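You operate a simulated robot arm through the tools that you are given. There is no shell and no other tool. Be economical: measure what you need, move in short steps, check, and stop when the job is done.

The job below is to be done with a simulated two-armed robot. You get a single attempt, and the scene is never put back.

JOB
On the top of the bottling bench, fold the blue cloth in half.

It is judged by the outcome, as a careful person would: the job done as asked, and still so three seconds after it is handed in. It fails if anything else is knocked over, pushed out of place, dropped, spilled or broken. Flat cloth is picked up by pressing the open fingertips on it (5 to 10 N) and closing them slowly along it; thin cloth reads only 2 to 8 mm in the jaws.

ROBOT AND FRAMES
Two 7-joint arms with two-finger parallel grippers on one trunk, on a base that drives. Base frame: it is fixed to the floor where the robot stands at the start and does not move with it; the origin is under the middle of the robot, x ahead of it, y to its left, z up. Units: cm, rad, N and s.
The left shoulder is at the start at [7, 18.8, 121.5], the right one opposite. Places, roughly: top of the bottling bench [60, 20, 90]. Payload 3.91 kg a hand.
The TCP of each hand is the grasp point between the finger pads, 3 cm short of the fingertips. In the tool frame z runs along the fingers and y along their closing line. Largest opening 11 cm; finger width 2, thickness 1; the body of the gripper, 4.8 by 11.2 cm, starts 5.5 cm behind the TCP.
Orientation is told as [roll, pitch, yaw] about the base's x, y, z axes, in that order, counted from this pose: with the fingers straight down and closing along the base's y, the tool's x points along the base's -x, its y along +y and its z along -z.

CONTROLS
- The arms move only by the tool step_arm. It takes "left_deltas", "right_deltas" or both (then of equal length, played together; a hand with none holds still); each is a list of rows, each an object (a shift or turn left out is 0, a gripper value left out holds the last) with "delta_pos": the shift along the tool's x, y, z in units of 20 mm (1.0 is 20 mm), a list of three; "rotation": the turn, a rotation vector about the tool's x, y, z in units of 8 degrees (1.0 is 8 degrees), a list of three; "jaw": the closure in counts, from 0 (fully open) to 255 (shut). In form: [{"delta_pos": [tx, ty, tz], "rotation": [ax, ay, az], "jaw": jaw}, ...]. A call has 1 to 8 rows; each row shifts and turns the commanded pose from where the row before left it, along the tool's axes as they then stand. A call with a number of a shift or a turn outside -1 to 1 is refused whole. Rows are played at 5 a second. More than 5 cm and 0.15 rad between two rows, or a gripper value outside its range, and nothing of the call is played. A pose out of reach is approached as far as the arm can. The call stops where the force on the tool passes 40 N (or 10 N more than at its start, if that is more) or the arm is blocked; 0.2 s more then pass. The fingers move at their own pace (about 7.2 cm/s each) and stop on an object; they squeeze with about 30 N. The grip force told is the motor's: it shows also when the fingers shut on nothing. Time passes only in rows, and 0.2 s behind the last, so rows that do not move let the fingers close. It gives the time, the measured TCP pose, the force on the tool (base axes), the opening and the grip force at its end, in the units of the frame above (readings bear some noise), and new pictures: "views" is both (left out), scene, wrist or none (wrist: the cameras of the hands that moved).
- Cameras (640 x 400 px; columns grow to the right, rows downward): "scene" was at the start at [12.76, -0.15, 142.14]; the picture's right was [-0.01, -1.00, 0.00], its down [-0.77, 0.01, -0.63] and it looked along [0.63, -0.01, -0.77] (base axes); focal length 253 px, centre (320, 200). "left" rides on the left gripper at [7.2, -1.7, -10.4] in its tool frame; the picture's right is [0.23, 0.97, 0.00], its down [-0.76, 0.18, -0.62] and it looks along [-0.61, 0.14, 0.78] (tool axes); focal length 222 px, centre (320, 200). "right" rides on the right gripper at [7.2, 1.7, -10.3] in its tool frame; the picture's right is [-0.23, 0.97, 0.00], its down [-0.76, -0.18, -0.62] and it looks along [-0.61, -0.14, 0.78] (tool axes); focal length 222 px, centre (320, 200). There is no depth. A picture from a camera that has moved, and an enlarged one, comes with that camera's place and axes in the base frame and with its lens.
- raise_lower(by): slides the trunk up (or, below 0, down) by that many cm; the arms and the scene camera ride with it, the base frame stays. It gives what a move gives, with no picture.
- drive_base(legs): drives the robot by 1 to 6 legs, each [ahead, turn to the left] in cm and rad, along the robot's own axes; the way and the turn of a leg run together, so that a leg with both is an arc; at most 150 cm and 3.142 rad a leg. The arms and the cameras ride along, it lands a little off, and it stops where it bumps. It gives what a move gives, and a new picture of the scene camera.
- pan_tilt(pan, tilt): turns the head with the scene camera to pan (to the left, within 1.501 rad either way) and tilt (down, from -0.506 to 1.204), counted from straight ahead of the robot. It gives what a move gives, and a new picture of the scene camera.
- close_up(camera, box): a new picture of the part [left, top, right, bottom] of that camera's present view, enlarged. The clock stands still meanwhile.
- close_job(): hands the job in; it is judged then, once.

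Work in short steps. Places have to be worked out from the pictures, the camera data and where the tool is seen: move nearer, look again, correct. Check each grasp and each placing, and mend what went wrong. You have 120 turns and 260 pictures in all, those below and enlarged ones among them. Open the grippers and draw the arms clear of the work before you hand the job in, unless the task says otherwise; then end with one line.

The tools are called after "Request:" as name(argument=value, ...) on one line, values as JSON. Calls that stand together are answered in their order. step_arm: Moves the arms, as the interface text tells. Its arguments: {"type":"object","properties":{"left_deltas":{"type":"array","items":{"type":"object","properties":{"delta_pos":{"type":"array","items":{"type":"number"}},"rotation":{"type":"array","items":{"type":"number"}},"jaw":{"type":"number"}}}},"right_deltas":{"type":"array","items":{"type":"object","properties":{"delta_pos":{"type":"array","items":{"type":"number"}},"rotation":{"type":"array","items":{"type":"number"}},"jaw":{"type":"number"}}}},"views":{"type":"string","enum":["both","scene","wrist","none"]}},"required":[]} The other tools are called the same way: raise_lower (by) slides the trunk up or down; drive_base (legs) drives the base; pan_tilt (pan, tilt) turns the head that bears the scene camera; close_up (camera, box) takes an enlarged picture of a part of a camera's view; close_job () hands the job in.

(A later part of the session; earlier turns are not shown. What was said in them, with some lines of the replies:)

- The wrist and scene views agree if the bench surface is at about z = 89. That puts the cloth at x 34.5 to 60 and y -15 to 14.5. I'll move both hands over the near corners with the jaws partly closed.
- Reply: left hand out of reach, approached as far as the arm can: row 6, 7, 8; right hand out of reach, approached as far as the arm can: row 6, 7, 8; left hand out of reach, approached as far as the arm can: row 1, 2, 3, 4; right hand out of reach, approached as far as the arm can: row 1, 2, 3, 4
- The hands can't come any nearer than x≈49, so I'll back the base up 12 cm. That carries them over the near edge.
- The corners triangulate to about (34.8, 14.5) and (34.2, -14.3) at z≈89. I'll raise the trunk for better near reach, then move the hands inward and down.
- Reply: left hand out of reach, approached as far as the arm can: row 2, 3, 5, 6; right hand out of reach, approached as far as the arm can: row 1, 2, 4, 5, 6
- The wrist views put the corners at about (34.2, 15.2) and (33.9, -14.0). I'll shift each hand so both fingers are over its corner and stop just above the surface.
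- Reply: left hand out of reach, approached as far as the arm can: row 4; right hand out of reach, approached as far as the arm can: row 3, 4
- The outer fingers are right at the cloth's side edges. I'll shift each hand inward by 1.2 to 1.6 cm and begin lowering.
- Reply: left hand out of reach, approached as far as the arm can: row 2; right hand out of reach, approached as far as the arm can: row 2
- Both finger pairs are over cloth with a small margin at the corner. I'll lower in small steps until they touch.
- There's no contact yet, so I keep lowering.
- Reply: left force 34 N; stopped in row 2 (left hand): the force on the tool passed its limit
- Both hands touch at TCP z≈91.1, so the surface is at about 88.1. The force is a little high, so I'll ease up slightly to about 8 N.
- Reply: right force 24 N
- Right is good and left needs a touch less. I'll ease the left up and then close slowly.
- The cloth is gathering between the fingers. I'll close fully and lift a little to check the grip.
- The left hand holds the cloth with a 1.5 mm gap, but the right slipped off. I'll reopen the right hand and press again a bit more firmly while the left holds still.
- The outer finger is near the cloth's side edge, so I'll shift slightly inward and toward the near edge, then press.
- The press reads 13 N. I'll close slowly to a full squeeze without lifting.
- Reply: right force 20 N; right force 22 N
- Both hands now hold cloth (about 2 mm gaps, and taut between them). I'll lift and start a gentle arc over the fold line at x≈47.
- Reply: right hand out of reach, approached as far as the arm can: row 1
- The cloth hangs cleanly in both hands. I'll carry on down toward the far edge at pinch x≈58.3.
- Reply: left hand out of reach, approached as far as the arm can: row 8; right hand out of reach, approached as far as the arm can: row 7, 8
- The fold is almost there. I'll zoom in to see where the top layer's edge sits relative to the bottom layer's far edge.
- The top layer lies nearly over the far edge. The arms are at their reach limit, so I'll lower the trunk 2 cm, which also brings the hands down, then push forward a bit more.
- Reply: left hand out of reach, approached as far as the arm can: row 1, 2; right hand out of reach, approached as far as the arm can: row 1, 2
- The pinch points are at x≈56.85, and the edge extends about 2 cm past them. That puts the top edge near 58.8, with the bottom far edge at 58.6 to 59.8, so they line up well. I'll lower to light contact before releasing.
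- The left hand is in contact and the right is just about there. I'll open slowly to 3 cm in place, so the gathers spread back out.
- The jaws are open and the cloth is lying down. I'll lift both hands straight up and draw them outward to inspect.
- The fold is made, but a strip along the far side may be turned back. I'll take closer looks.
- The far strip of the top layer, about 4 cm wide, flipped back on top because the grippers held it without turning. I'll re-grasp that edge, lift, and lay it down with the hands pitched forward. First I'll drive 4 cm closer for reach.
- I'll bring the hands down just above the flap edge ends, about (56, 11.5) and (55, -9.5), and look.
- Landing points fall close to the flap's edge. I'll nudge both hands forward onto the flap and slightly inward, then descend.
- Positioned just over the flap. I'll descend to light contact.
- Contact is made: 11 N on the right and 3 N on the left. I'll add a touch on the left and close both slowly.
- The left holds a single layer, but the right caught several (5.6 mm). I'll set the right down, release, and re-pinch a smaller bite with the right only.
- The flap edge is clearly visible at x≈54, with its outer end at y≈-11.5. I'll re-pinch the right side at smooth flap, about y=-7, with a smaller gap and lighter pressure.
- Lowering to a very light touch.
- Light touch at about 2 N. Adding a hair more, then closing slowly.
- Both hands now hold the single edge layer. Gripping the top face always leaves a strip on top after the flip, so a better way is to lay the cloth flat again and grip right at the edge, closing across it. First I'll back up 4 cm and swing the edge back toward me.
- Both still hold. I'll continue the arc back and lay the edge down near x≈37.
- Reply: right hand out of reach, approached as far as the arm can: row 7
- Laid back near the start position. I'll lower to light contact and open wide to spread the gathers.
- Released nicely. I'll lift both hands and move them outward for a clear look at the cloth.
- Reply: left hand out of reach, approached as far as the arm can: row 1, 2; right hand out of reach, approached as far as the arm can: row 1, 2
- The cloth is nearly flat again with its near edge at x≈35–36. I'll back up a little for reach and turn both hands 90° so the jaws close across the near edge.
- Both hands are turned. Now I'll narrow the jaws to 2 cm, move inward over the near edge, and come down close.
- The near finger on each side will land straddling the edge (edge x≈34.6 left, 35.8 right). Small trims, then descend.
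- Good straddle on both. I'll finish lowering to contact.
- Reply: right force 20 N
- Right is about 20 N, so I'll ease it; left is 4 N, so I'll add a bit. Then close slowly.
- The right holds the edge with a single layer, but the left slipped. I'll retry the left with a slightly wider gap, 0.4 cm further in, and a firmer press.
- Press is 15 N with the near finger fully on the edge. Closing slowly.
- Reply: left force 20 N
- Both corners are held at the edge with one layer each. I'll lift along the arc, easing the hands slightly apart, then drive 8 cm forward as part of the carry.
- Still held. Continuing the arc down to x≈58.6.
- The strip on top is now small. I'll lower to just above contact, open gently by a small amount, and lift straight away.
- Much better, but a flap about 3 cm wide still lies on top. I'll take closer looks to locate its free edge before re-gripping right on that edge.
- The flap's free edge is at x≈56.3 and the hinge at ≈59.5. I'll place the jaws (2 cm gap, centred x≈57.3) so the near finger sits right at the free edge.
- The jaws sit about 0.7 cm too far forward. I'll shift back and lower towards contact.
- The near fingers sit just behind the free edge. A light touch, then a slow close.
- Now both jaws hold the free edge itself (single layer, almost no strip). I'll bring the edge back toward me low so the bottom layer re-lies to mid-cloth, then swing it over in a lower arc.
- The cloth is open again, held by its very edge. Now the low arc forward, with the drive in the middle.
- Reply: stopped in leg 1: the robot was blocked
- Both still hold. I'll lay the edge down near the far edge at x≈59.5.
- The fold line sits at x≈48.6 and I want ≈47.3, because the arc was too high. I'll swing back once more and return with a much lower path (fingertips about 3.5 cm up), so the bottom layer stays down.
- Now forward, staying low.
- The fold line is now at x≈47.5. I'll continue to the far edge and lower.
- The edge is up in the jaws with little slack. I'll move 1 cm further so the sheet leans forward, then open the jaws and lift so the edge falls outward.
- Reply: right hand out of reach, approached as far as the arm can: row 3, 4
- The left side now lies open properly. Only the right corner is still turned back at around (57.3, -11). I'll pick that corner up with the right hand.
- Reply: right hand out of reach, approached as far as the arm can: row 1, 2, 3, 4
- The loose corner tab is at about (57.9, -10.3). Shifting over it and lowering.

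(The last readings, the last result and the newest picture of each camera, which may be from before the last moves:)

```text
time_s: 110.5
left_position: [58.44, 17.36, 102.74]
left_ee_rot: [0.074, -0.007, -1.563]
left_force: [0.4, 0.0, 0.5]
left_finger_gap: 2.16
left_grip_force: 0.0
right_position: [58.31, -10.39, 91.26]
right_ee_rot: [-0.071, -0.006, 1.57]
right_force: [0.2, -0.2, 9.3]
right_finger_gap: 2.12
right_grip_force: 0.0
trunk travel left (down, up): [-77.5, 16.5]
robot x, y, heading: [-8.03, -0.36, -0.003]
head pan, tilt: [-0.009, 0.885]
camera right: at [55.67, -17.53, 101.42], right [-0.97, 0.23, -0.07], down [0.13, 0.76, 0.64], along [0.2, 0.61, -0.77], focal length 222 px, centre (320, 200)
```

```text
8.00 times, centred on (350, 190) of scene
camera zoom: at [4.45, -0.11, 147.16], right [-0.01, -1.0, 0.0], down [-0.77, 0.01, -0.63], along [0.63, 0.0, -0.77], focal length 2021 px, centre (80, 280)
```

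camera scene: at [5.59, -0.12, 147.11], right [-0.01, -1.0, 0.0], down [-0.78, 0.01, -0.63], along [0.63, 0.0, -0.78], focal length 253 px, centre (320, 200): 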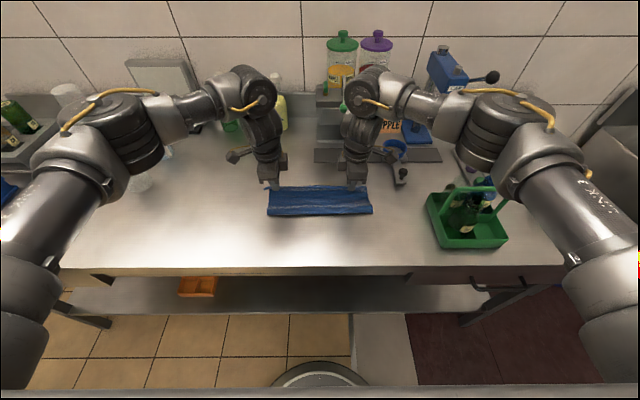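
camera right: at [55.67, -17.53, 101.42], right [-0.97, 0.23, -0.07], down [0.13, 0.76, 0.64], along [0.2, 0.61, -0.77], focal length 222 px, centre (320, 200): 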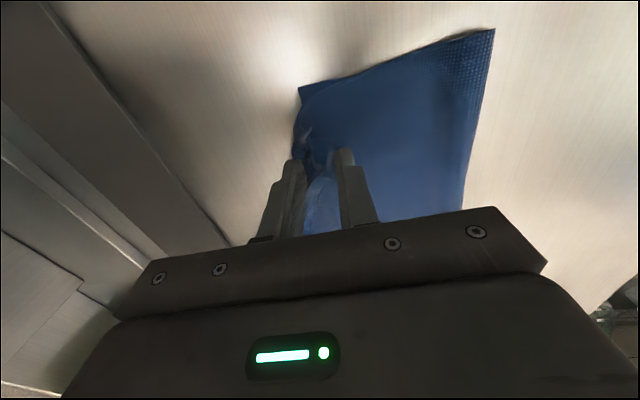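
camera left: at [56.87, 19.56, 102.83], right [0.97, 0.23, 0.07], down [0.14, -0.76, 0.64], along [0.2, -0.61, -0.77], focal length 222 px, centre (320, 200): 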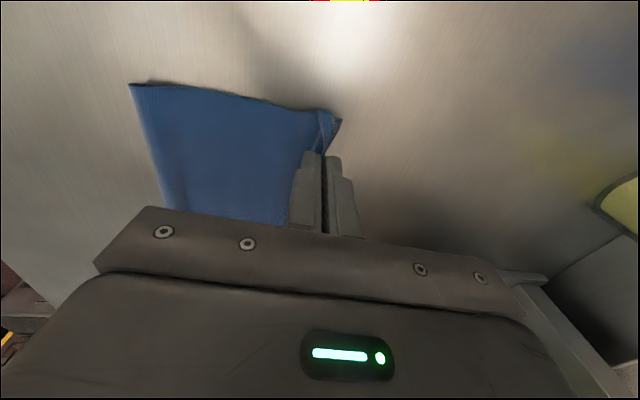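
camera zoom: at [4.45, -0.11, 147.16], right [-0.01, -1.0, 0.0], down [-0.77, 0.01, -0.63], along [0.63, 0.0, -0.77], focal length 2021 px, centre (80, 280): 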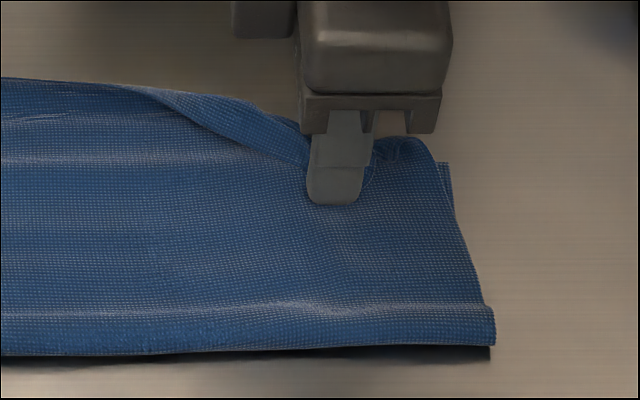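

Contact at 9 N with the near finger just behind the tab. Easing slightly, then closing slowly and lifting.

Request:
step_arm(right_deltas=[{"delta_pos": [0, 0, -0.02], "jaw": 212}, {"jaw": 219}, {"jaw": 226}, {"jaw": 233}, {"jaw": 240}, {"jaw": 247}, {"jaw": 255}, {}], views="none")

Request:
step_arm(right_deltas=[{}, {"delta_pos": [0, 0, -0.5]}, {"delta_pos": [0, 0, -0.7]}, {}], views="wrist")

Request:
close_up(camera="scene", box=[250, 160, 390, 225])

```text
time_s: 112.3
left_position: [58.13, 17.28, 102.6]
left_ee_rot: [0.072, -0.008, -1.563]
left_force: [-0.1, 0.9, 0.1]
left_finger_gap: 2.17
left_grip_force: 0.1
right_position: [58.11, -10.37, 91.29]
right_ee_rot: [-0.069, -0.006, 1.569]
right_force: [-1.0, 0.7, 4.6]
right_finger_gap: 0.21
right_grip_force: 29.5
trunk travel left (down, up): [-77.5, 16.5]
robot x, y, heading: [-7.77, -0.17, 0.002]
head pan, tilt: [-0.009, 0.885]
```

```text
time_s: 113.3
left_position: [58.37, 17.2, 102.64]
left_ee_rot: [0.07, -0.007, -1.564]
left_force: [0.1, -0.6, 0.9]
left_finger_gap: 2.15
left_grip_force: 0.1
right_position: [58.01, -10.55, 93.79]
right_ee_rot: [-0.066, -0.007, 1.57]
right_force: [-0.2, 0.3, 0.2]
right_finger_gap: 0.23
right_grip_force: 30.2
trunk travel left (down, up): [-77.5, 16.5]
robot x, y, heading: [-8.29, 0.15, -0.004]
head pan, tilt: [-0.009, 0.885]
camera right: at [55.63, -17.78, 103.86], right [-0.97, 0.23, -0.07], down [0.14, 0.76, 0.64], along [0.2, 0.61, -0.77], focal length 222 px, centre (320, 200)
```

right: 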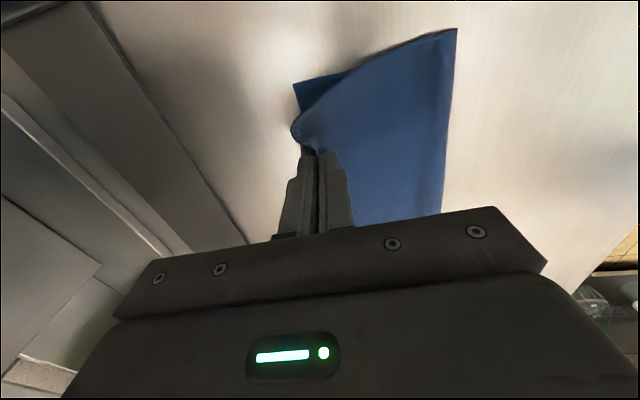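

```text
4.57 times, centred on (320, 192) of scene
camera zoom: at [4.59, -0.11, 147.13], right [-0.01, -1.0, 0.0], down [-0.77, 0.01, -0.63], along [0.63, 0.0, -0.77], focal length 1155 px, centre (320, 234)
```

zoom: 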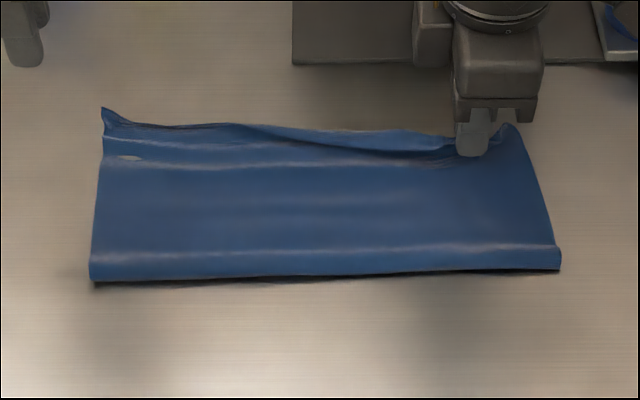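

The corner is held. I'll carry it forward and outward, lower, and release the same way that worked on the left.

Request:
step_arm(right_deltas=[{"delta_pos": [0.2, -0.4, -0.4]}, {"delta_pos": [0.3, -0.5, 0]}, {"delta_pos": [0.3, -0.5, 0.2]}, {"delta_pos": [0, -0.4, 0.4]}, {"delta_pos": [0, 0, 0.4]}, {}, {}], views="wrist")

Request:
close_up(camera="scene", box=[250, 160, 390, 225])

```text
time_s: 114.9
left_position: [58.37, 17.33, 102.77]
left_ee_rot: [0.072, -0.006, -1.564]
left_force: [-0.4, -0.2, 0.3]
left_finger_gap: 2.18
left_grip_force: 0.1
right_position: [60.86, -11.83, 92.61]
right_ee_rot: [-0.07, -0.006, 1.57]
right_force: [0.4, 0.1, -0.8]
right_finger_gap: 0.23
right_grip_force: 29.9
right hand out of reach, approached as far as the arm can: row 3, 4
trunk travel left (down, up): [-77.5, 16.5]
robot x, y, heading: [-7.88, 0.46, 0.0]
head pan, tilt: [-0.009, 0.885]
camera right: at [58.35, -18.97, 102.64], right [-0.97, 0.23, -0.07], down [0.13, 0.76, 0.64], along [0.2, 0.61, -0.77], focal length 222 px, centre (320, 200)
```

right: 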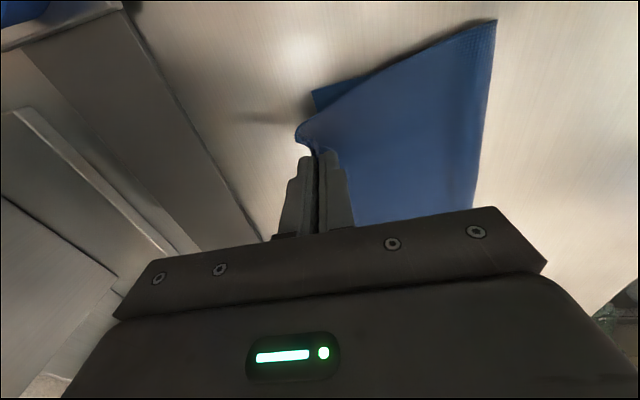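

```text
4.57 times, centred on (320, 192) of scene
camera zoom: at [4.54, -0.1, 147.14], right [-0.01, -1.0, 0.0], down [-0.77, 0.01, -0.63], along [0.63, 0.0, -0.77], focal length 1155 px, centre (320, 234)
```

zoom: 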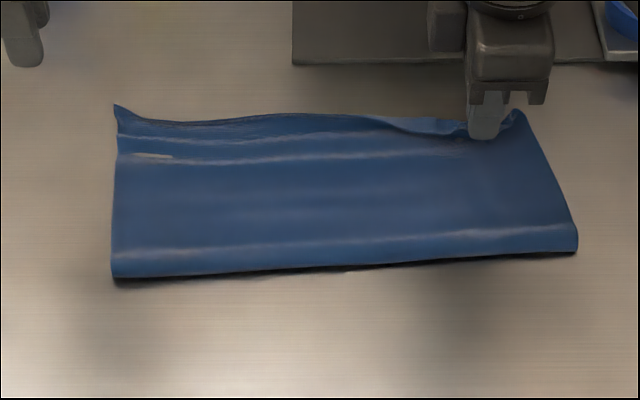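

The pull took the cloth slightly forward with it. Before releasing I want a closer look at the left side, where a pale sliver shows.

Request:
close_up(camera="scene", box=[265, 175, 315, 205])

Request:
close_up(camera="left", box=[180, 80, 380, 230])

```text
12.80 times, centred on (290, 190) of scene
camera zoom: at [4.54, -0.1, 147.14], right [-0.01, -1.0, 0.0], down [-0.77, 0.01, -0.63], along [0.63, 0.0, -0.77], focal length 3234 px, centre (704, 328)
```

zoom: 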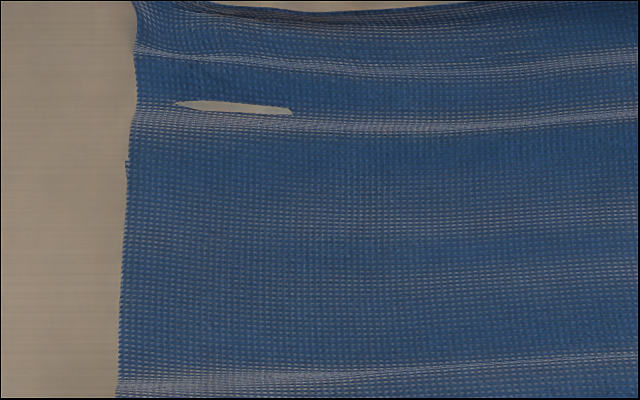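

```text
2.67 times, centred on (280, 155) of left
camera zoom: at [55.82, 24.51, 112.78], right [0.97, 0.23, 0.07], down [0.14, -0.76, 0.64], along [0.2, -0.61, -0.77], focal length 592 px, centre (427, 320)
```

zoom: 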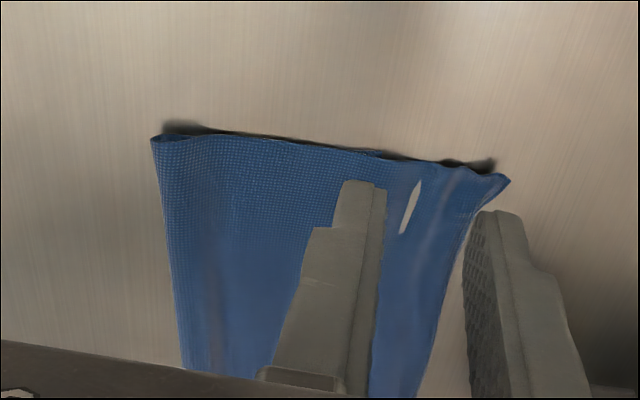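

The sliver is only the bench showing through where the top layer overhangs the bottom edge, so the top now overshoots by about 3 cm on the left. I'll release the right corner here, then re-grip the top edge from above, which is now the correct side, and re-lay it further back.

Request:
step_arm(right_deltas=[{"delta_pos": [0, 0.2, 0.1]}, {}, {"jaw": 225}, {"jaw": 205}, {}, {"delta_pos": [0, 0, -0.6]}, {"delta_pos": [0, 0, -1]}, {"delta_pos": [0.2, 0, -1]}], views="none")

Request:
step_arm(right_deltas=[{"delta_pos": [0.4, 0.4, -1]}, {"delta_pos": [0.5, 0.5, -1]}, {"delta_pos": [0.5, 0.5, 0]}], views="wrist")

Request:
close_up(camera="scene", box=[250, 160, 390, 225])

```text
time_s: 116.7
left_position: [58.19, 17.21, 102.76]
left_ee_rot: [0.072, -0.006, -1.564]
left_force: [-0.3, 0.3, -0.5]
left_finger_gap: 2.13
left_grip_force: 0.1
right_position: [59.92, -12.1, 97.63]
right_ee_rot: [-0.071, -0.007, 1.571]
right_force: [0.1, -0.2, -0.6]
right_finger_gap: 2.19
right_grip_force: 0.2
trunk travel left (down, up): [-77.5, 16.5]
robot x, y, heading: [-8.6, -0.32, 0.003]
head pan, tilt: [-0.009, 0.885]
```

```text
time_s: 117.5
left_position: [58.42, 17.12, 102.7]
left_ee_rot: [0.071, -0.009, -1.564]
left_force: [0.3, -0.3, 0.1]
left_finger_gap: 2.16
left_grip_force: 0.0
right_position: [56.93, -14.86, 101.15]
right_ee_rot: [-0.069, -0.006, 1.57]
right_force: [-0.2, -0.7, 0.8]
right_finger_gap: 2.15
right_grip_force: 0.0
trunk travel left (down, up): [-77.5, 16.5]
robot x, y, heading: [-8.13, 0.16, 0.002]
head pan, tilt: [-0.009, 0.885]
camera right: at [54.49, -22.18, 111.35], right [-0.97, 0.23, -0.07], down [0.13, 0.76, 0.64], along [0.2, 0.61, -0.77], focal length 222 px, centre (320, 200)
```

right: 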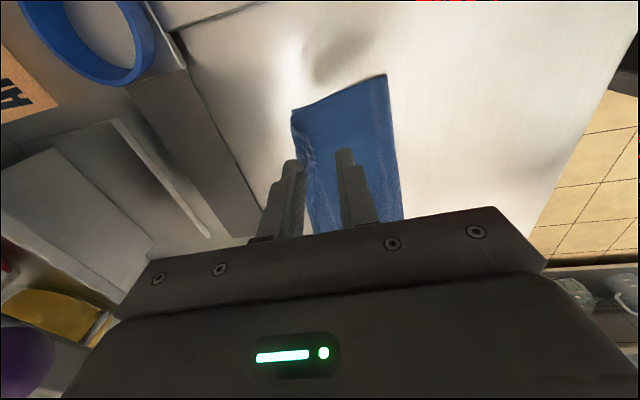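

```text
4.57 times, centred on (320, 192) of scene
camera zoom: at [4.57, -0.2, 147.13], right [-0.01, -1.0, 0.0], down [-0.77, 0.01, -0.63], along [0.63, 0.0, -0.77], focal length 1155 px, centre (320, 234)
```

zoom: 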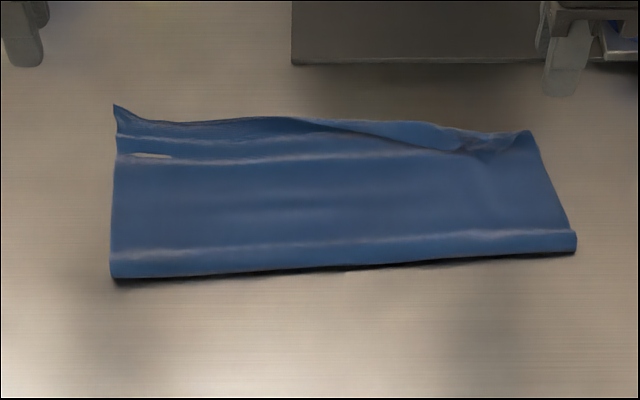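

Right flap is down to about 2 cm, and the left edge overshoots to x≈63. I'll do one more re-lay: drive 3 cm closer, then grip the left edge (on bare bench there) and the right flap edge.

Request:
drive_base(legs=[[3, 0]])

Request:
step_arm(left_deltas=[{"delta_pos": [-0.5, 0, 0.85], "jaw": 205}, {"delta_pos": [-0.5, 0, 0.85]}, {"delta_pos": [-0.5, 0, 0.85]}, {"delta_pos": [-0.5, 0, 0.85]}, {"delta_pos": [-0.45, 0, 0.85]}, {"delta_pos": [0, 0, 0.8]}, {}], right_deltas=[{"delta_pos": [-0.6, -0.1, 0.7], "jaw": 220}, {"delta_pos": [-0.6, -0.1, 0.7]}, {"delta_pos": [-0.6, -0.1, 0.7]}, {"delta_pos": [-0.6, 0, 0.7]}, {"delta_pos": [-0.6, 0, 0.7]}, {"delta_pos": [0, 0, 0.7]}, {}], views="wrist")

Request:
close_up(camera="scene", box=[250, 165, 390, 235])

```text
time_s: 118.5
left_position: [61.68, 17.25, 102.6]
left_ee_rot: [0.072, -0.006, -1.564]
left_force: [-0.2, 0.3, 0.2]
left_finger_gap: 2.16
left_grip_force: 0.0
right_position: [59.81, -14.87, 100.97]
right_ee_rot: [-0.051, 0.0, 1.574]
right_force: [-0.4, -0.7, -0.2]
right_finger_gap: 2.17
right_grip_force: 0.1
trunk travel left (down, up): [-77.5, 16.5]
robot x, y, heading: [-5.04, 0.03, 0.005]
head pan, tilt: [-0.009, 0.885]
stopped in leg 1: the force on the tool passed its limit (the readings are from after the stop); the commanded pose is now the measured one
camera scene: at [7.94, -0.12, 147.11], right [-0.01, -1.0, 0.0], down [-0.78, 0.01, -0.63], along [0.63, 0.0, -0.78], focal length 253 px, centre (320, 200)
```

scene: 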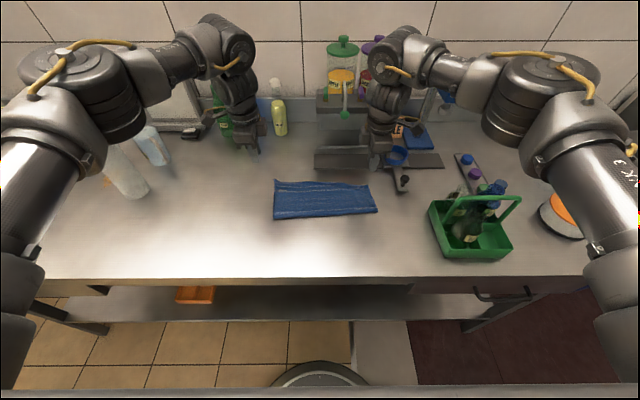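

```text
time_s: 120.1
left_position: [62.16, 12.27, 92.48]
left_ee_rot: [0.072, -0.006, -1.564]
left_force: [0.3, 0.7, -0.1]
left_finger_gap: 2.15
left_grip_force: 0.0
right_position: [60.64, -8.84, 92.64]
right_ee_rot: [-0.056, 0.0, 1.572]
right_force: [0.3, -0.1, 1.1]
right_finger_gap: 1.52
right_grip_force: 0.0
trunk travel left (down, up): [-77.5, 16.5]
robot x, y, heading: [-5.11, 0.09, 0.001]
head pan, tilt: [-0.009, 0.885]
camera right: at [58.37, -16.06, 102.94], right [-0.97, 0.23, -0.05], down [0.14, 0.76, 0.63], along [0.18, 0.61, -0.77], focal length 222 px, centre (320, 200)
camera left: at [59.62, 19.54, 102.73], right [0.97, 0.23, 0.07], down [0.14, -0.76, 0.64], along [0.2, -0.61, -0.77], focal length 222 px, centre (320, 200)
```

right: 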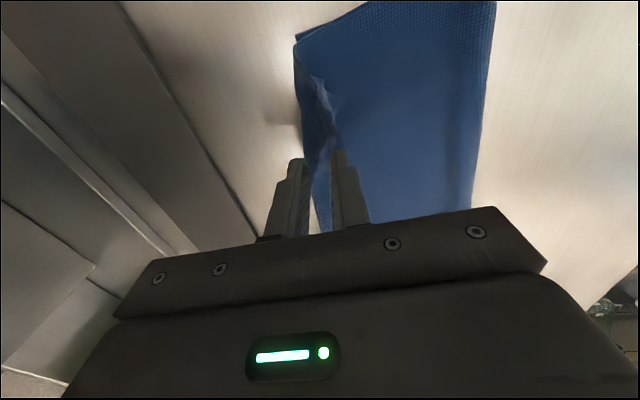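
left: 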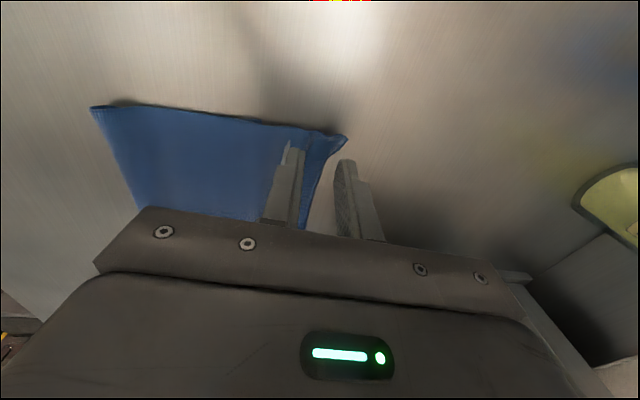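

```text
4.57 times, centred on (320, 200) of scene
camera zoom: at [7.64, -0.12, 147.14], right [-0.01, -1.0, 0.0], down [-0.77, 0.01, -0.63], along [0.63, 0.0, -0.77], focal length 1155 px, centre (320, 200)
```

zoom: 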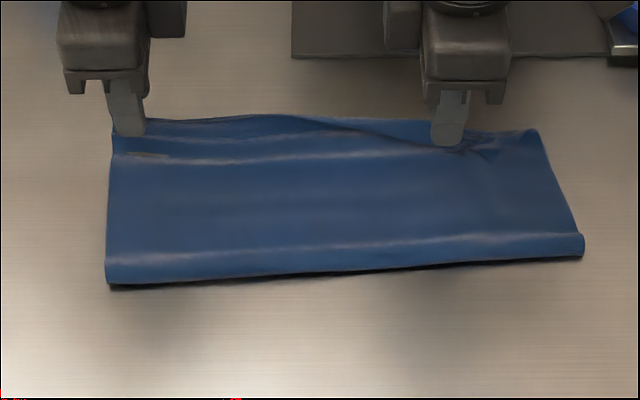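

The drive reported a brief touch on an arm, which I'll check shortly. Left needs to come back 1 cm so its far finger lands on the edge. Then both go down lightly.

Request:
step_arm(left_deltas=[{"delta_pos": [0, -0.5, 0]}, {"delta_pos": [0, 0, 0.3]}, {"delta_pos": [0, 0, 0.25]}, {"delta_pos": [0, 0, 0.08]}, {}], right_deltas=[{"delta_pos": [0, 0.1, 0]}, {"delta_pos": [0, 0, 0.3]}, {"delta_pos": [0, 0, 0.25]}, {"delta_pos": [0, 0, 0.08]}, {}], views="scene")

Request:
close_up(camera="scene", box=[270, 20, 470, 200])

```text
time_s: 121.3
left_position: [61.35, 12.2, 91.33]
left_ee_rot: [0.071, -0.007, -1.564]
left_force: [-0.6, -0.2, 0.6]
left_finger_gap: 2.13
left_grip_force: 0.0
right_position: [60.66, -8.87, 91.62]
right_ee_rot: [-0.053, -0.003, 1.571]
right_force: [0.7, 1.3, -0.2]
right_finger_gap: 1.52
right_grip_force: 0.1
trunk travel left (down, up): [-77.5, 16.5]
robot x, y, heading: [-5.07, -0.07, 0.002]
head pan, tilt: [-0.009, 0.885]
camera scene: at [7.66, -0.13, 147.14], right [-0.01, -1.0, 0.0], down [-0.77, 0.01, -0.63], along [0.63, 0.0, -0.77], focal length 253 px, centre (320, 200)
```

scene: 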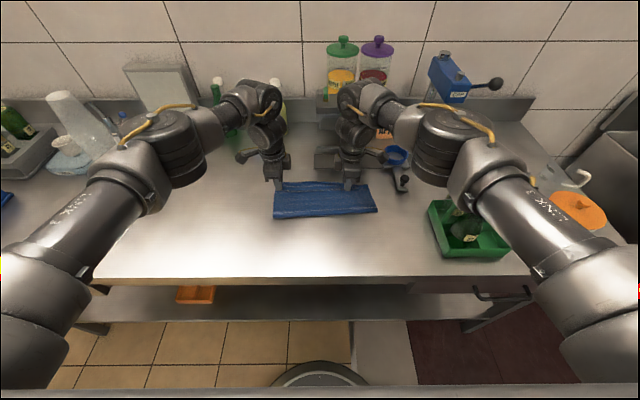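

```text
2.22 times, centred on (370, 110) of scene
camera zoom: at [7.66, -0.13, 147.14], right [-0.01, -1.0, 0.0], down [-0.77, 0.01, -0.63], along [0.63, 0.0, -0.77], focal length 561 px, centre (209, 400)
```

zoom: 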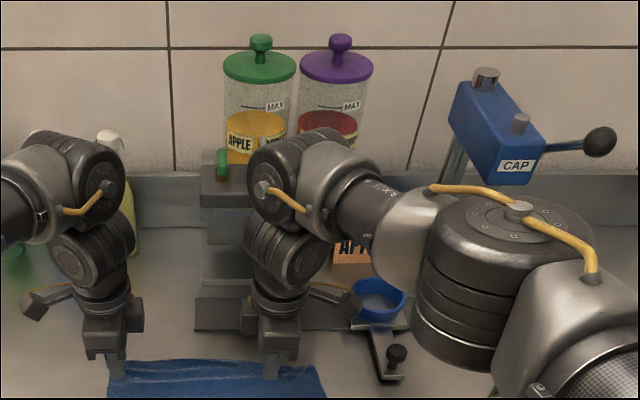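

The dispenser looks standing and intact. I'll take the grip and move away from it promptly.

Request:
step_arm(left_deltas=[{"delta_pos": [0, 0, 0.1]}, {"delta_pos": [0, 0, 0.04]}, {}], right_deltas=[{"delta_pos": [0, 0, 0.12]}, {"delta_pos": [0, 0, 0.06]}, {}], views="none")

```text
time_s: 122.1
left_position: [61.29, 12.27, 91.22]
left_ee_rot: [0.075, -0.007, -1.565]
left_force: [1.0, 1.1, 12.2]
left_finger_gap: 2.04
left_grip_force: 0.0
right_position: [60.52, -8.85, 91.21]
right_ee_rot: [-0.056, -0.001, 1.57]
right_force: [0.3, 0.2, 2.3]
right_finger_gap: 1.46
right_grip_force: 0.0
trunk travel left (down, up): [-77.5, 16.5]
robot x, y, heading: [-5.13, -0.27, -0.003]
head pan, tilt: [-0.009, 0.885]
```

Left reads 12 N and right 2 N. I'll add a touch on the right and close both slowly.

Request:
step_arm(left_deltas=[{}, {"jaw": 213}, {"jaw": 221}, {"jaw": 229}, {"jaw": 237}, {"jaw": 245}, {"jaw": 255}, {}], right_deltas=[{"delta_pos": [0, 0, 0.04]}, {"jaw": 225}, {"jaw": 231}, {"jaw": 237}, {"jaw": 243}, {"jaw": 249}, {"jaw": 255}, {}], views="none")

Request:
step_arm(left_deltas=[{}, {"delta_pos": [0, -0.3, -0.5]}, {"delta_pos": [0, -0.5, -0.7]}, {}], right_deltas=[{}, {"delta_pos": [0, 0.3, -0.5]}, {"delta_pos": [0, 0.5, -0.7]}, {}], views="wrist")

Request:
close_up(camera="scene", box=[250, 165, 390, 235])

```text
time_s: 123.9
left_position: [61.26, 12.29, 91.21]
left_ee_rot: [0.074, -0.007, -1.564]
left_force: [-1.6, -0.8, 6.5]
left_finger_gap: 0.15
left_grip_force: 30.5
right_position: [60.33, -8.9, 91.2]
right_ee_rot: [-0.055, -0.001, 1.571]
right_force: [-0.3, -0.6, 8.9]
right_finger_gap: 0.18
right_grip_force: 30.0
trunk travel left (down, up): [-77.5, 16.5]
robot x, y, heading: [-5.04, -0.36, 0.004]
head pan, tilt: [-0.009, 0.885]
```

```text
time_s: 124.9
left_position: [59.53, 12.33, 93.22]
left_ee_rot: [0.07, -0.007, -1.564]
left_force: [0.5, -0.7, 0.0]
left_finger_gap: 0.17
left_grip_force: 29.9
right_position: [59.01, -8.76, 93.24]
right_ee_rot: [-0.053, -0.003, 1.571]
right_force: [0.2, -0.1, -0.3]
right_finger_gap: 0.16
right_grip_force: 30.0
trunk travel left (down, up): [-77.5, 16.5]
robot x, y, heading: [-5.49, 0.06, -0.0]
head pan, tilt: [-0.009, 0.885]
camera right: at [56.71, -15.95, 103.43], right [-0.97, 0.23, -0.05], down [0.14, 0.76, 0.63], along [0.18, 0.61, -0.77], focal length 222 px, centre (320, 200)
camera left: at [57.1, 19.44, 103.4], right [0.97, 0.23, 0.07], down [0.14, -0.76, 0.64], along [0.2, -0.61, -0.77], focal length 222 px, centre (320, 200)
```

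right: 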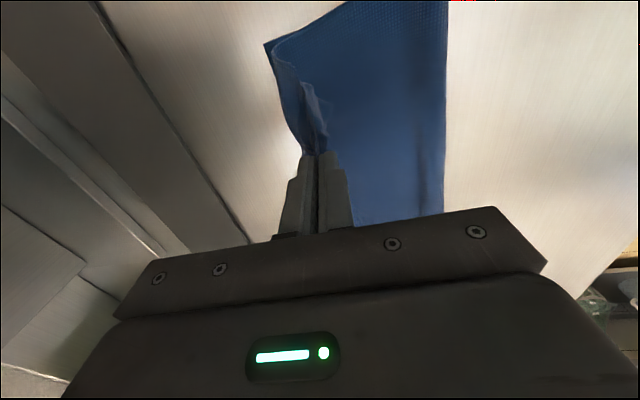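
left: 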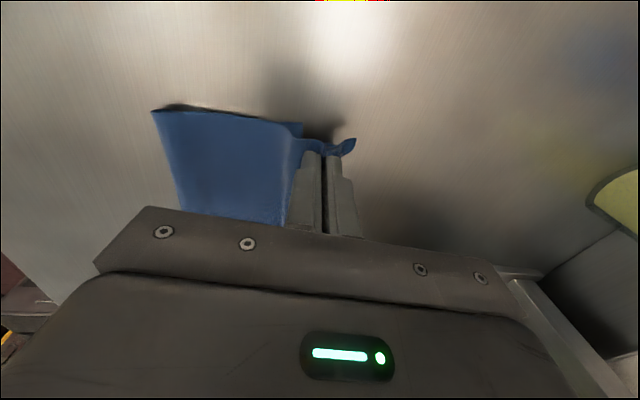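

```text
4.57 times, centred on (320, 200) of scene
camera zoom: at [7.78, -0.11, 147.12], right [-0.01, -1.0, 0.0], down [-0.77, 0.01, -0.63], along [0.63, 0.0, -0.77], focal length 1155 px, centre (320, 200)
```

zoom: 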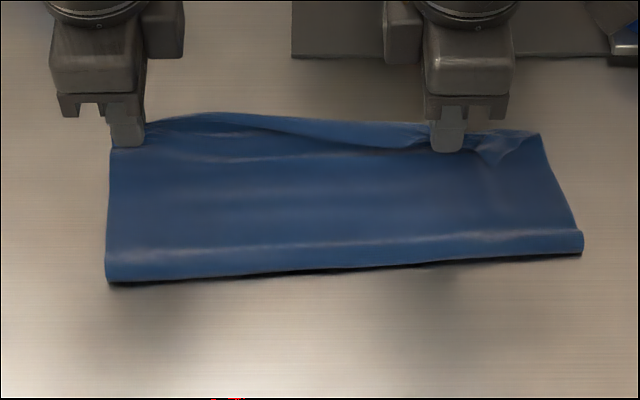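

Both hold single layers. Swing back low with the base, then return.

Request:
step_arm(left_deltas=[{"delta_pos": [0, -0.8, -0.4]}, {"delta_pos": [0, -0.9, -0.3]}, {"delta_pos": [0, -0.9, 0]}, {"delta_pos": [0, -0.9, 0]}, {"delta_pos": [0, -0.7, 0]}], right_deltas=[{"delta_pos": [0, 0.8, -0.4]}, {"delta_pos": [0, 0.9, -0.3]}, {"delta_pos": [0, 0.9, 0]}, {"delta_pos": [0, 0.9, 0]}, {"delta_pos": [0, 0.5, 0]}], views="none")

Request:
drive_base(legs=[[-10, 0]])

Request:
step_arm(left_deltas=[{"delta_pos": [0, -0.9, 0.1]}, {"delta_pos": [0, -0.6, 0.1]}, {}], right_deltas=[{"delta_pos": [0, 0.9, 0.1]}, {"delta_pos": [0, 0.6, 0.1]}, {}], views="scene")

Request:
close_up(camera="scene", box=[270, 20, 470, 160])

```text
time_s: 126.1
left_position: [51.17, 12.26, 94.24]
left_ee_rot: [0.071, -0.007, -1.566]
left_force: [1.7, 0.2, -0.4]
left_finger_gap: 0.18
left_grip_force: 30.2
right_position: [50.65, -8.79, 94.36]
right_ee_rot: [-0.054, -0.002, 1.572]
right_force: [1.1, -0.7, -0.2]
right_finger_gap: 0.18
right_grip_force: 29.4
trunk travel left (down, up): [-77.5, 16.5]
robot x, y, heading: [-5.35, -0.05, 0.003]
head pan, tilt: [-0.009, 0.885]
```

```text
time_s: 127.2
left_position: [41.69, 12.25, 93.99]
left_ee_rot: [0.067, -0.007, -1.564]
left_force: [0.1, 0.3, 0.0]
left_finger_gap: 0.17
left_grip_force: 30.0
right_position: [41.32, -8.85, 94.24]
right_ee_rot: [-0.049, -0.002, 1.571]
right_force: [0.4, -0.3, -0.7]
right_finger_gap: 0.16
right_grip_force: 30.1
trunk travel left (down, up): [-77.5, 16.5]
robot x, y, heading: [-15.2, -0.13, 0.001]
head pan, tilt: [-0.009, 0.885]
camera scene: at [-1.39, -0.13, 147.09], right [-0.01, -1.0, 0.0], down [-0.78, 0.01, -0.63], along [0.63, -0.01, -0.78], focal length 253 px, centre (320, 200)
```

scene: 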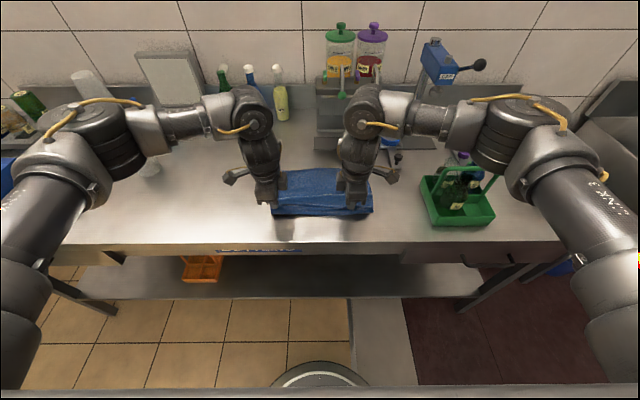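

```text
time_s: 128.1
left_position: [38.36, 12.25, 93.61]
left_ee_rot: [0.075, -0.008, -1.565]
left_force: [-0.4, -1.0, 0.8]
left_finger_gap: 0.18
left_grip_force: 29.6
right_position: [37.76, -9.03, 94.17]
right_ee_rot: [-0.058, -0.002, 1.569]
right_force: [-0.1, 0.4, 0.1]
right_finger_gap: 0.17
right_grip_force: 29.8
trunk travel left (down, up): [-77.5, 16.5]
robot x, y, heading: [-14.83, 0.12, -0.003]
head pan, tilt: [-0.009, 0.885]
camera scene: at [-2.26, -0.14, 147.16], right [-0.01, -1.0, 0.0], down [-0.77, 0.01, -0.63], along [0.63, -0.01, -0.77], focal length 253 px, centre (320, 200)
```

scene: 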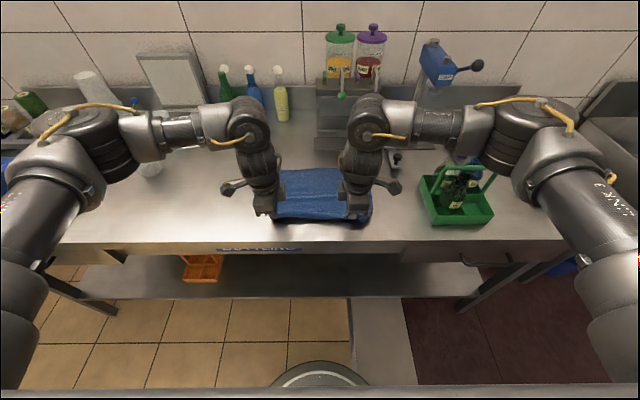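

```text
2.86 times, centred on (370, 90) of scene
camera zoom: at [-2.26, -0.14, 147.16], right [-0.01, -1.0, 0.0], down [-0.77, 0.01, -0.63], along [0.63, -0.01, -0.77], focal length 722 px, centre (177, 514)
```

zoom: 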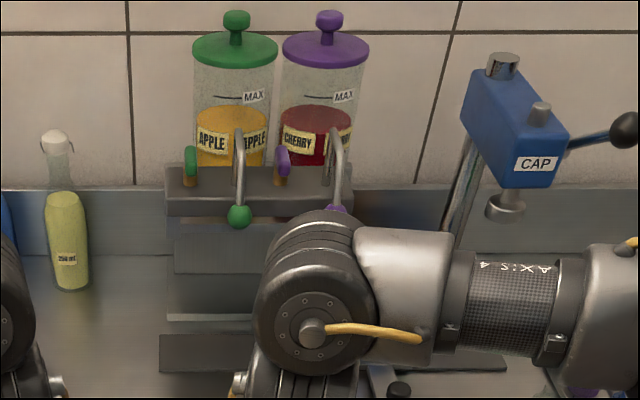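

The dispenser and its levels look unchanged. Now forward low again.

Request:
step_arm(left_deltas=[{"delta_pos": [0, 0.8, -0.2]}, {"delta_pos": [0, 0.8, -0.1]}, {"delta_pos": [0, 0.8, 0]}, {"delta_pos": [0, 0.8, 0]}, {"delta_pos": [0, 0.8, 0]}, {"delta_pos": [0, 0.6, 0]}], right_deltas=[{"delta_pos": [0, -0.8, 0]}, {"delta_pos": [0, -0.8, 0]}, {"delta_pos": [0, -0.8, 0]}, {"delta_pos": [0, -0.8, 0]}, {"delta_pos": [0, -0.8, 0]}, {"delta_pos": [0, -0.8, 0]}], views="none")

Request:
drive_base(legs=[[7, 0]])

Request:
step_arm(left_deltas=[{"delta_pos": [0, 0.7, 0]}, {"delta_pos": [0, 0.7, 0.1]}, {"delta_pos": [0, 0.5, 0.3]}, {"delta_pos": [0, 0.4, 0.4]}, {"delta_pos": [0, 0.2, 0.3]}, {}], right_deltas=[{"delta_pos": [0, -0.7, 0]}, {"delta_pos": [0, -0.7, 0.1]}, {"delta_pos": [0, -0.6, 0.3]}, {"delta_pos": [0, -0.5, 0.4]}, {"delta_pos": [0, -0.3, 0.3]}, {}], views="wrist")

Request:
close_up(camera="scene", box=[250, 160, 390, 225])

```text
time_s: 129.4
left_position: [47.57, 12.36, 94.97]
left_ee_rot: [0.073, -0.009, -1.564]
left_force: [0.2, -0.3, -0.2]
left_finger_gap: 0.16
left_grip_force: 29.7
right_position: [47.28, -8.72, 94.24]
right_ee_rot: [-0.054, -0.002, 1.571]
right_force: [-0.2, 0.3, -0.4]
right_finger_gap: 0.18
right_grip_force: 29.7
trunk travel left (down, up): [-77.5, 16.5]
robot x, y, heading: [-14.72, 0.15, -0.003]
head pan, tilt: [-0.009, 0.885]
```

```text
time_s: 130.5
left_position: [54.09, 12.45, 95.38]
left_ee_rot: [0.083, -0.01, -1.567]
left_force: [0.2, -0.5, 0.1]
left_finger_gap: 0.16
left_grip_force: 30.0
right_position: [53.73, -8.86, 94.84]
right_ee_rot: [-0.065, -0.002, 1.57]
right_force: [1.5, -0.2, -0.5]
right_finger_gap: 0.17
right_grip_force: 30.0
trunk travel left (down, up): [-77.5, 16.5]
robot x, y, heading: [-7.96, 0.1, 0.0]
head pan, tilt: [-0.009, 0.885]
camera scene: at [5.93, -0.15, 147.11], right [-0.01, -1.0, 0.0], down [-0.78, 0.01, -0.63], along [0.63, -0.01, -0.78], focal length 253 px, centre (320, 200)
```

scene: 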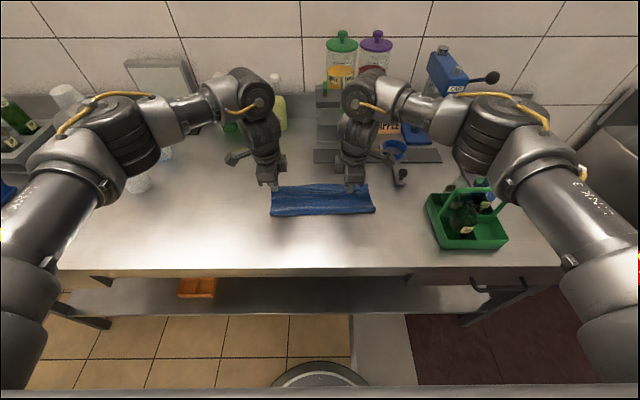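

```text
time_s: 131.9
left_position: [58.36, 12.31, 93.99]
left_ee_rot: [0.092, -0.007, -1.566]
left_force: [-0.5, 1.0, -0.3]
left_finger_gap: 0.17
left_grip_force: 29.9
right_position: [58.58, -8.88, 93.31]
right_ee_rot: [-0.075, -0.003, 1.57]
right_force: [-0.6, 0.2, -0.1]
right_finger_gap: 0.19
right_grip_force: 29.9
trunk travel left (down, up): [-77.5, 16.5]
robot x, y, heading: [-7.59, -0.11, -0.001]
head pan, tilt: [-0.009, 0.885]
camera right: at [56.0, -16.06, 103.54], right [-0.97, 0.23, -0.07], down [0.13, 0.76, 0.64], along [0.2, 0.61, -0.77], focal length 222 px, centre (320, 200)
camera left: at [55.64, 19.64, 104.13], right [0.97, 0.23, 0.09], down [0.12, -0.76, 0.64], along [0.22, -0.61, -0.76], focal length 222 px, centre (320, 200)
```

right: 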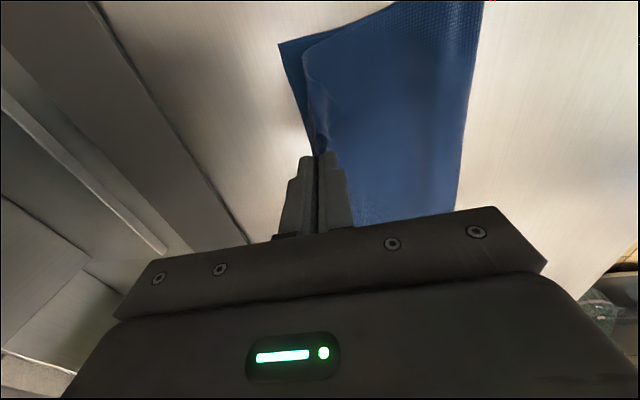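
left: 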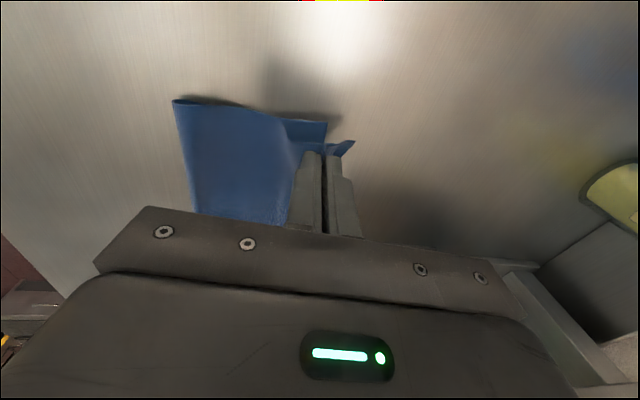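

```text
4.57 times, centred on (320, 192) of scene
camera zoom: at [4.58, -0.16, 147.17], right [-0.01, -1.0, 0.0], down [-0.77, 0.01, -0.63], along [0.63, -0.01, -0.77], focal length 1155 px, centre (320, 234)
```

zoom: 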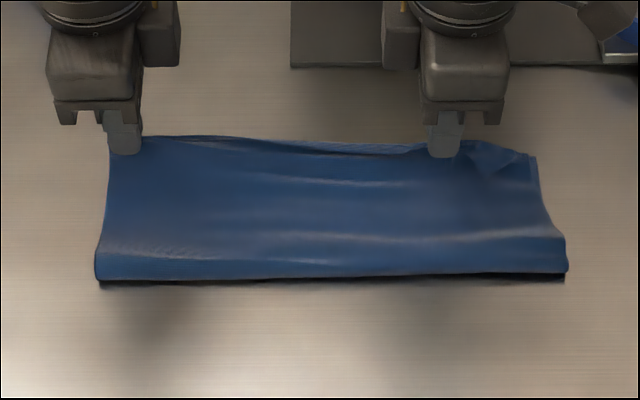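

Very neat now. Bottom far corners are at x≈59–59.6. I'll lower both edges onto them and release without pulling.

Request:
step_arm(left_deltas=[{"delta_pos": [0, 0.2, 0.4]}, {"delta_pos": [0, 0.1, 0.5]}, {"delta_pos": [0, 0, 0.2]}, {}, {"jaw": 235}, {"jaw": 210}, {}], right_deltas=[{"delta_pos": [0, -0.3, 0.3]}, {"delta_pos": [0, -0.3, 0.3]}, {"delta_pos": [0, 0, 0.2]}, {}, {"jaw": 235}, {"jaw": 210}, {}], views="none")

Request:
step_arm(left_deltas=[{"delta_pos": [0, 0, -0.6]}, {"delta_pos": [0, 0, -1]}, {"delta_pos": [0, 0, -1]}, {"delta_pos": [0.6, -0.3, -1]}, {"delta_pos": [1, -0.6, -1]}, {"delta_pos": [1, -0.6, 0]}], right_deltas=[{"delta_pos": [0, 0, -0.6]}, {"delta_pos": [0, 0, -1]}, {"delta_pos": [0, 0.2, -1]}, {"delta_pos": [0.5, 0.5, -1]}, {"delta_pos": [0.6, 0.6, -1]}, {"delta_pos": [0.6, 0.6, 0]}], views="wrist")

Request:
close_up(camera="scene", box=[250, 160, 390, 225])

```text
time_s: 133.5
left_position: [59.36, 12.45, 91.85]
left_ee_rot: [0.09, -0.01, -1.565]
left_force: [0.7, 0.1, -0.2]
left_finger_gap: 1.94
left_grip_force: 0.1
right_position: [59.99, -8.74, 91.86]
right_ee_rot: [-0.072, -0.003, 1.571]
right_force: [-0.6, 1.1, -0.2]
right_finger_gap: 1.95
right_grip_force: 0.1
trunk travel left (down, up): [-77.5, 16.5]
robot x, y, heading: [-7.89, -0.17, -0.001]
head pan, tilt: [-0.009, 0.885]
```

```text
time_s: 134.9
left_position: [55.28, 17.84, 100.66]
left_ee_rot: [0.091, -0.007, -1.565]
left_force: [-0.5, 0.4, 0.3]
left_finger_gap: 1.94
left_grip_force: 0.1
right_position: [55.38, -12.42, 100.48]
right_ee_rot: [-0.073, -0.002, 1.57]
right_force: [-0.1, -0.7, -0.8]
right_finger_gap: 1.95
right_grip_force: 0.0
trunk travel left (down, up): [-77.5, 16.5]
robot x, y, heading: [-7.36, 0.13, -0.001]
head pan, tilt: [-0.009, 0.885]
camera right: at [52.99, -19.61, 110.62], right [-0.97, 0.23, -0.07], down [0.13, 0.76, 0.64], along [0.2, 0.61, -0.77], focal length 222 px, centre (320, 200)
camera left: at [52.64, 25.16, 110.58], right [0.97, 0.23, 0.09], down [0.12, -0.76, 0.64], along [0.22, -0.61, -0.76], focal length 222 px, centre (320, 200)
```

right: 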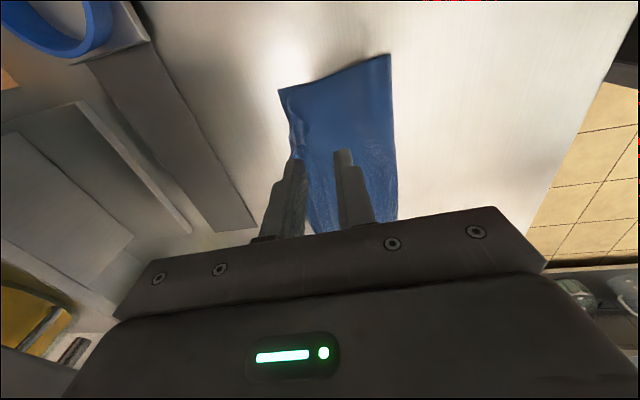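
left: 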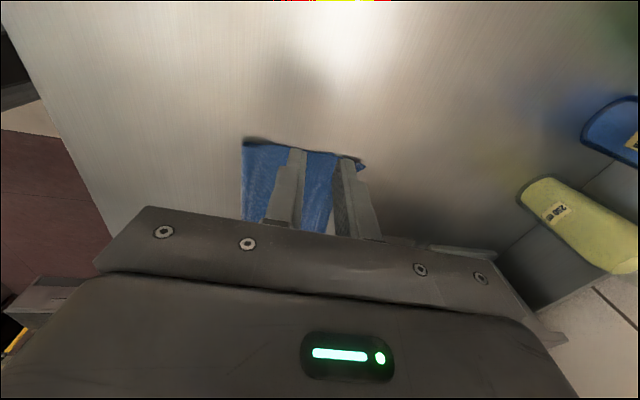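

```text
4.57 times, centred on (320, 192) of scene
camera zoom: at [4.85, -0.1, 147.14], right [-0.01, -1.0, 0.0], down [-0.77, 0.01, -0.63], along [0.63, -0.01, -0.77], focal length 1155 px, centre (320, 234)
```

zoom: 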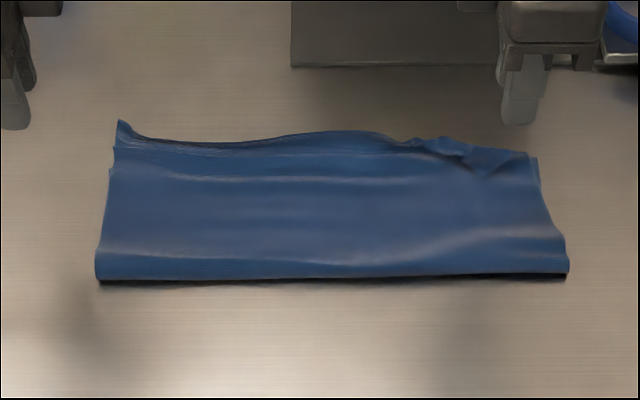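

The cloth is now folded in half with edges meeting within about a centimetre or so, and only a small crumple at the right. I'll open the grippers, rise, and back away, then do a final check.

Request:
step_arm(left_deltas=[{"delta_pos": [0.4, -0.3, -1], "jaw": 100}, {"delta_pos": [0.4, -0.3, -1]}, {"delta_pos": [0.4, -0.3, -0.5]}, {}], right_deltas=[{"delta_pos": [0.4, 0.3, -1], "jaw": 100}, {"delta_pos": [0.4, 0.3, -1]}, {"delta_pos": [0.3, 0.3, -0.5]}, {}], views="none")

Request:
drive_base(legs=[[-14, 0]])

Request:
close_up(camera="scene", box=[240, 20, 520, 230])

Request:
close_up(camera="scene", box=[255, 150, 385, 225])

```text
time_s: 135.9
left_position: [53.33, 20.23, 105.29]
left_ee_rot: [0.092, -0.009, -1.565]
left_force: [0.1, 1.2, -0.8]
left_finger_gap: 6.72
left_grip_force: 0.0
right_position: [53.7, -14.56, 105.42]
right_ee_rot: [-0.073, -0.005, 1.57]
right_force: [-0.1, -0.8, -0.7]
right_finger_gap: 6.71
right_grip_force: 0.1
trunk travel left (down, up): [-77.5, 16.5]
robot x, y, heading: [-8.04, -0.09, 0.002]
head pan, tilt: [-0.009, 0.885]
```

```text
time_s: 137.2
left_position: [38.94, 20.28, 105.42]
left_ee_rot: [0.093, -0.01, -1.563]
left_force: [-0.3, -0.9, 0.1]
left_finger_gap: 6.68
left_grip_force: 0.1
right_position: [39.34, -14.51, 105.55]
right_ee_rot: [-0.075, -0.004, 1.571]
right_force: [-0.3, 0.9, -0.4]
right_finger_gap: 6.69
right_grip_force: 0.0
trunk travel left (down, up): [-77.5, 16.5]
robot x, y, heading: [-21.94, 0.06, -0.005]
head pan, tilt: [-0.009, 0.885]
camera scene: at [-9.65, -0.14, 147.16], right [-0.01, -1.0, 0.0], down [-0.77, 0.01, -0.63], along [0.63, -0.01, -0.77], focal length 253 px, centre (320, 200)
```

scene: 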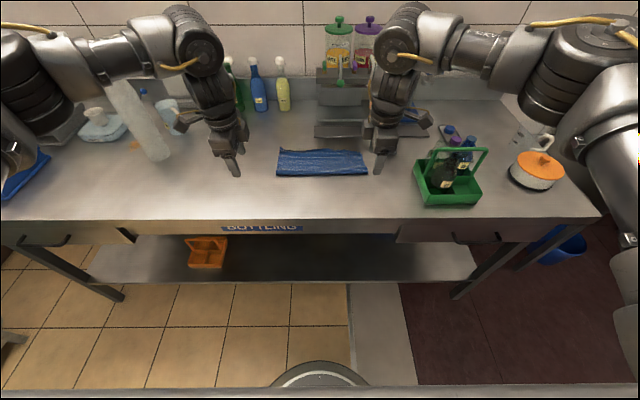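

```text
1.90 times, centred on (380, 125) of scene
camera zoom: at [-9.65, -0.14, 147.16], right [-0.01, -1.0, 0.0], down [-0.77, 0.01, -0.63], along [0.63, -0.01, -0.77], focal length 481 px, centre (206, 343)
```

zoom: 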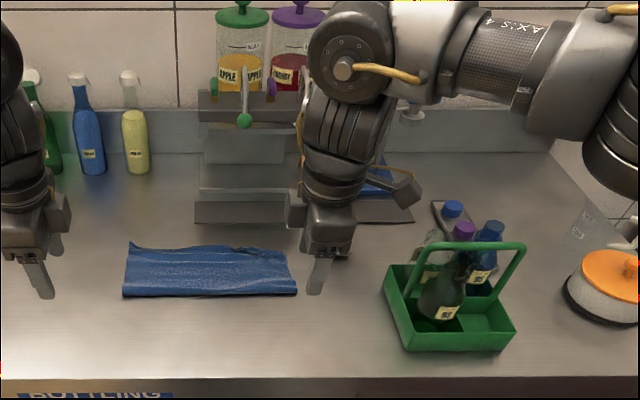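

```text
4.92 times, centred on (320, 188) of scene
camera zoom: at [-9.65, -0.14, 147.16], right [-0.01, -1.0, 0.0], down [-0.77, 0.01, -0.63], along [0.63, -0.01, -0.77], focal length 1244 px, centre (320, 262)
```

zoom: 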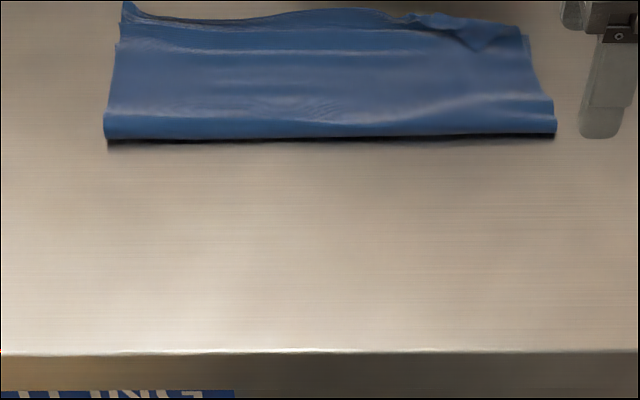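

The cloth lies folded in half, the hands are clear, and the other objects I can see look upright and in place with no spills. Handing in.

Request:
close_job()

```text
The job is handed in.
```

The blue cloth is folded in half on the bottling bench, near edge over far: the edges meet to within about 1–2 cm, there is a small crumple at the far right corner, an arm brushed something near the dispenser once during a drive, and in the last view I saw nothing moved or spilled.
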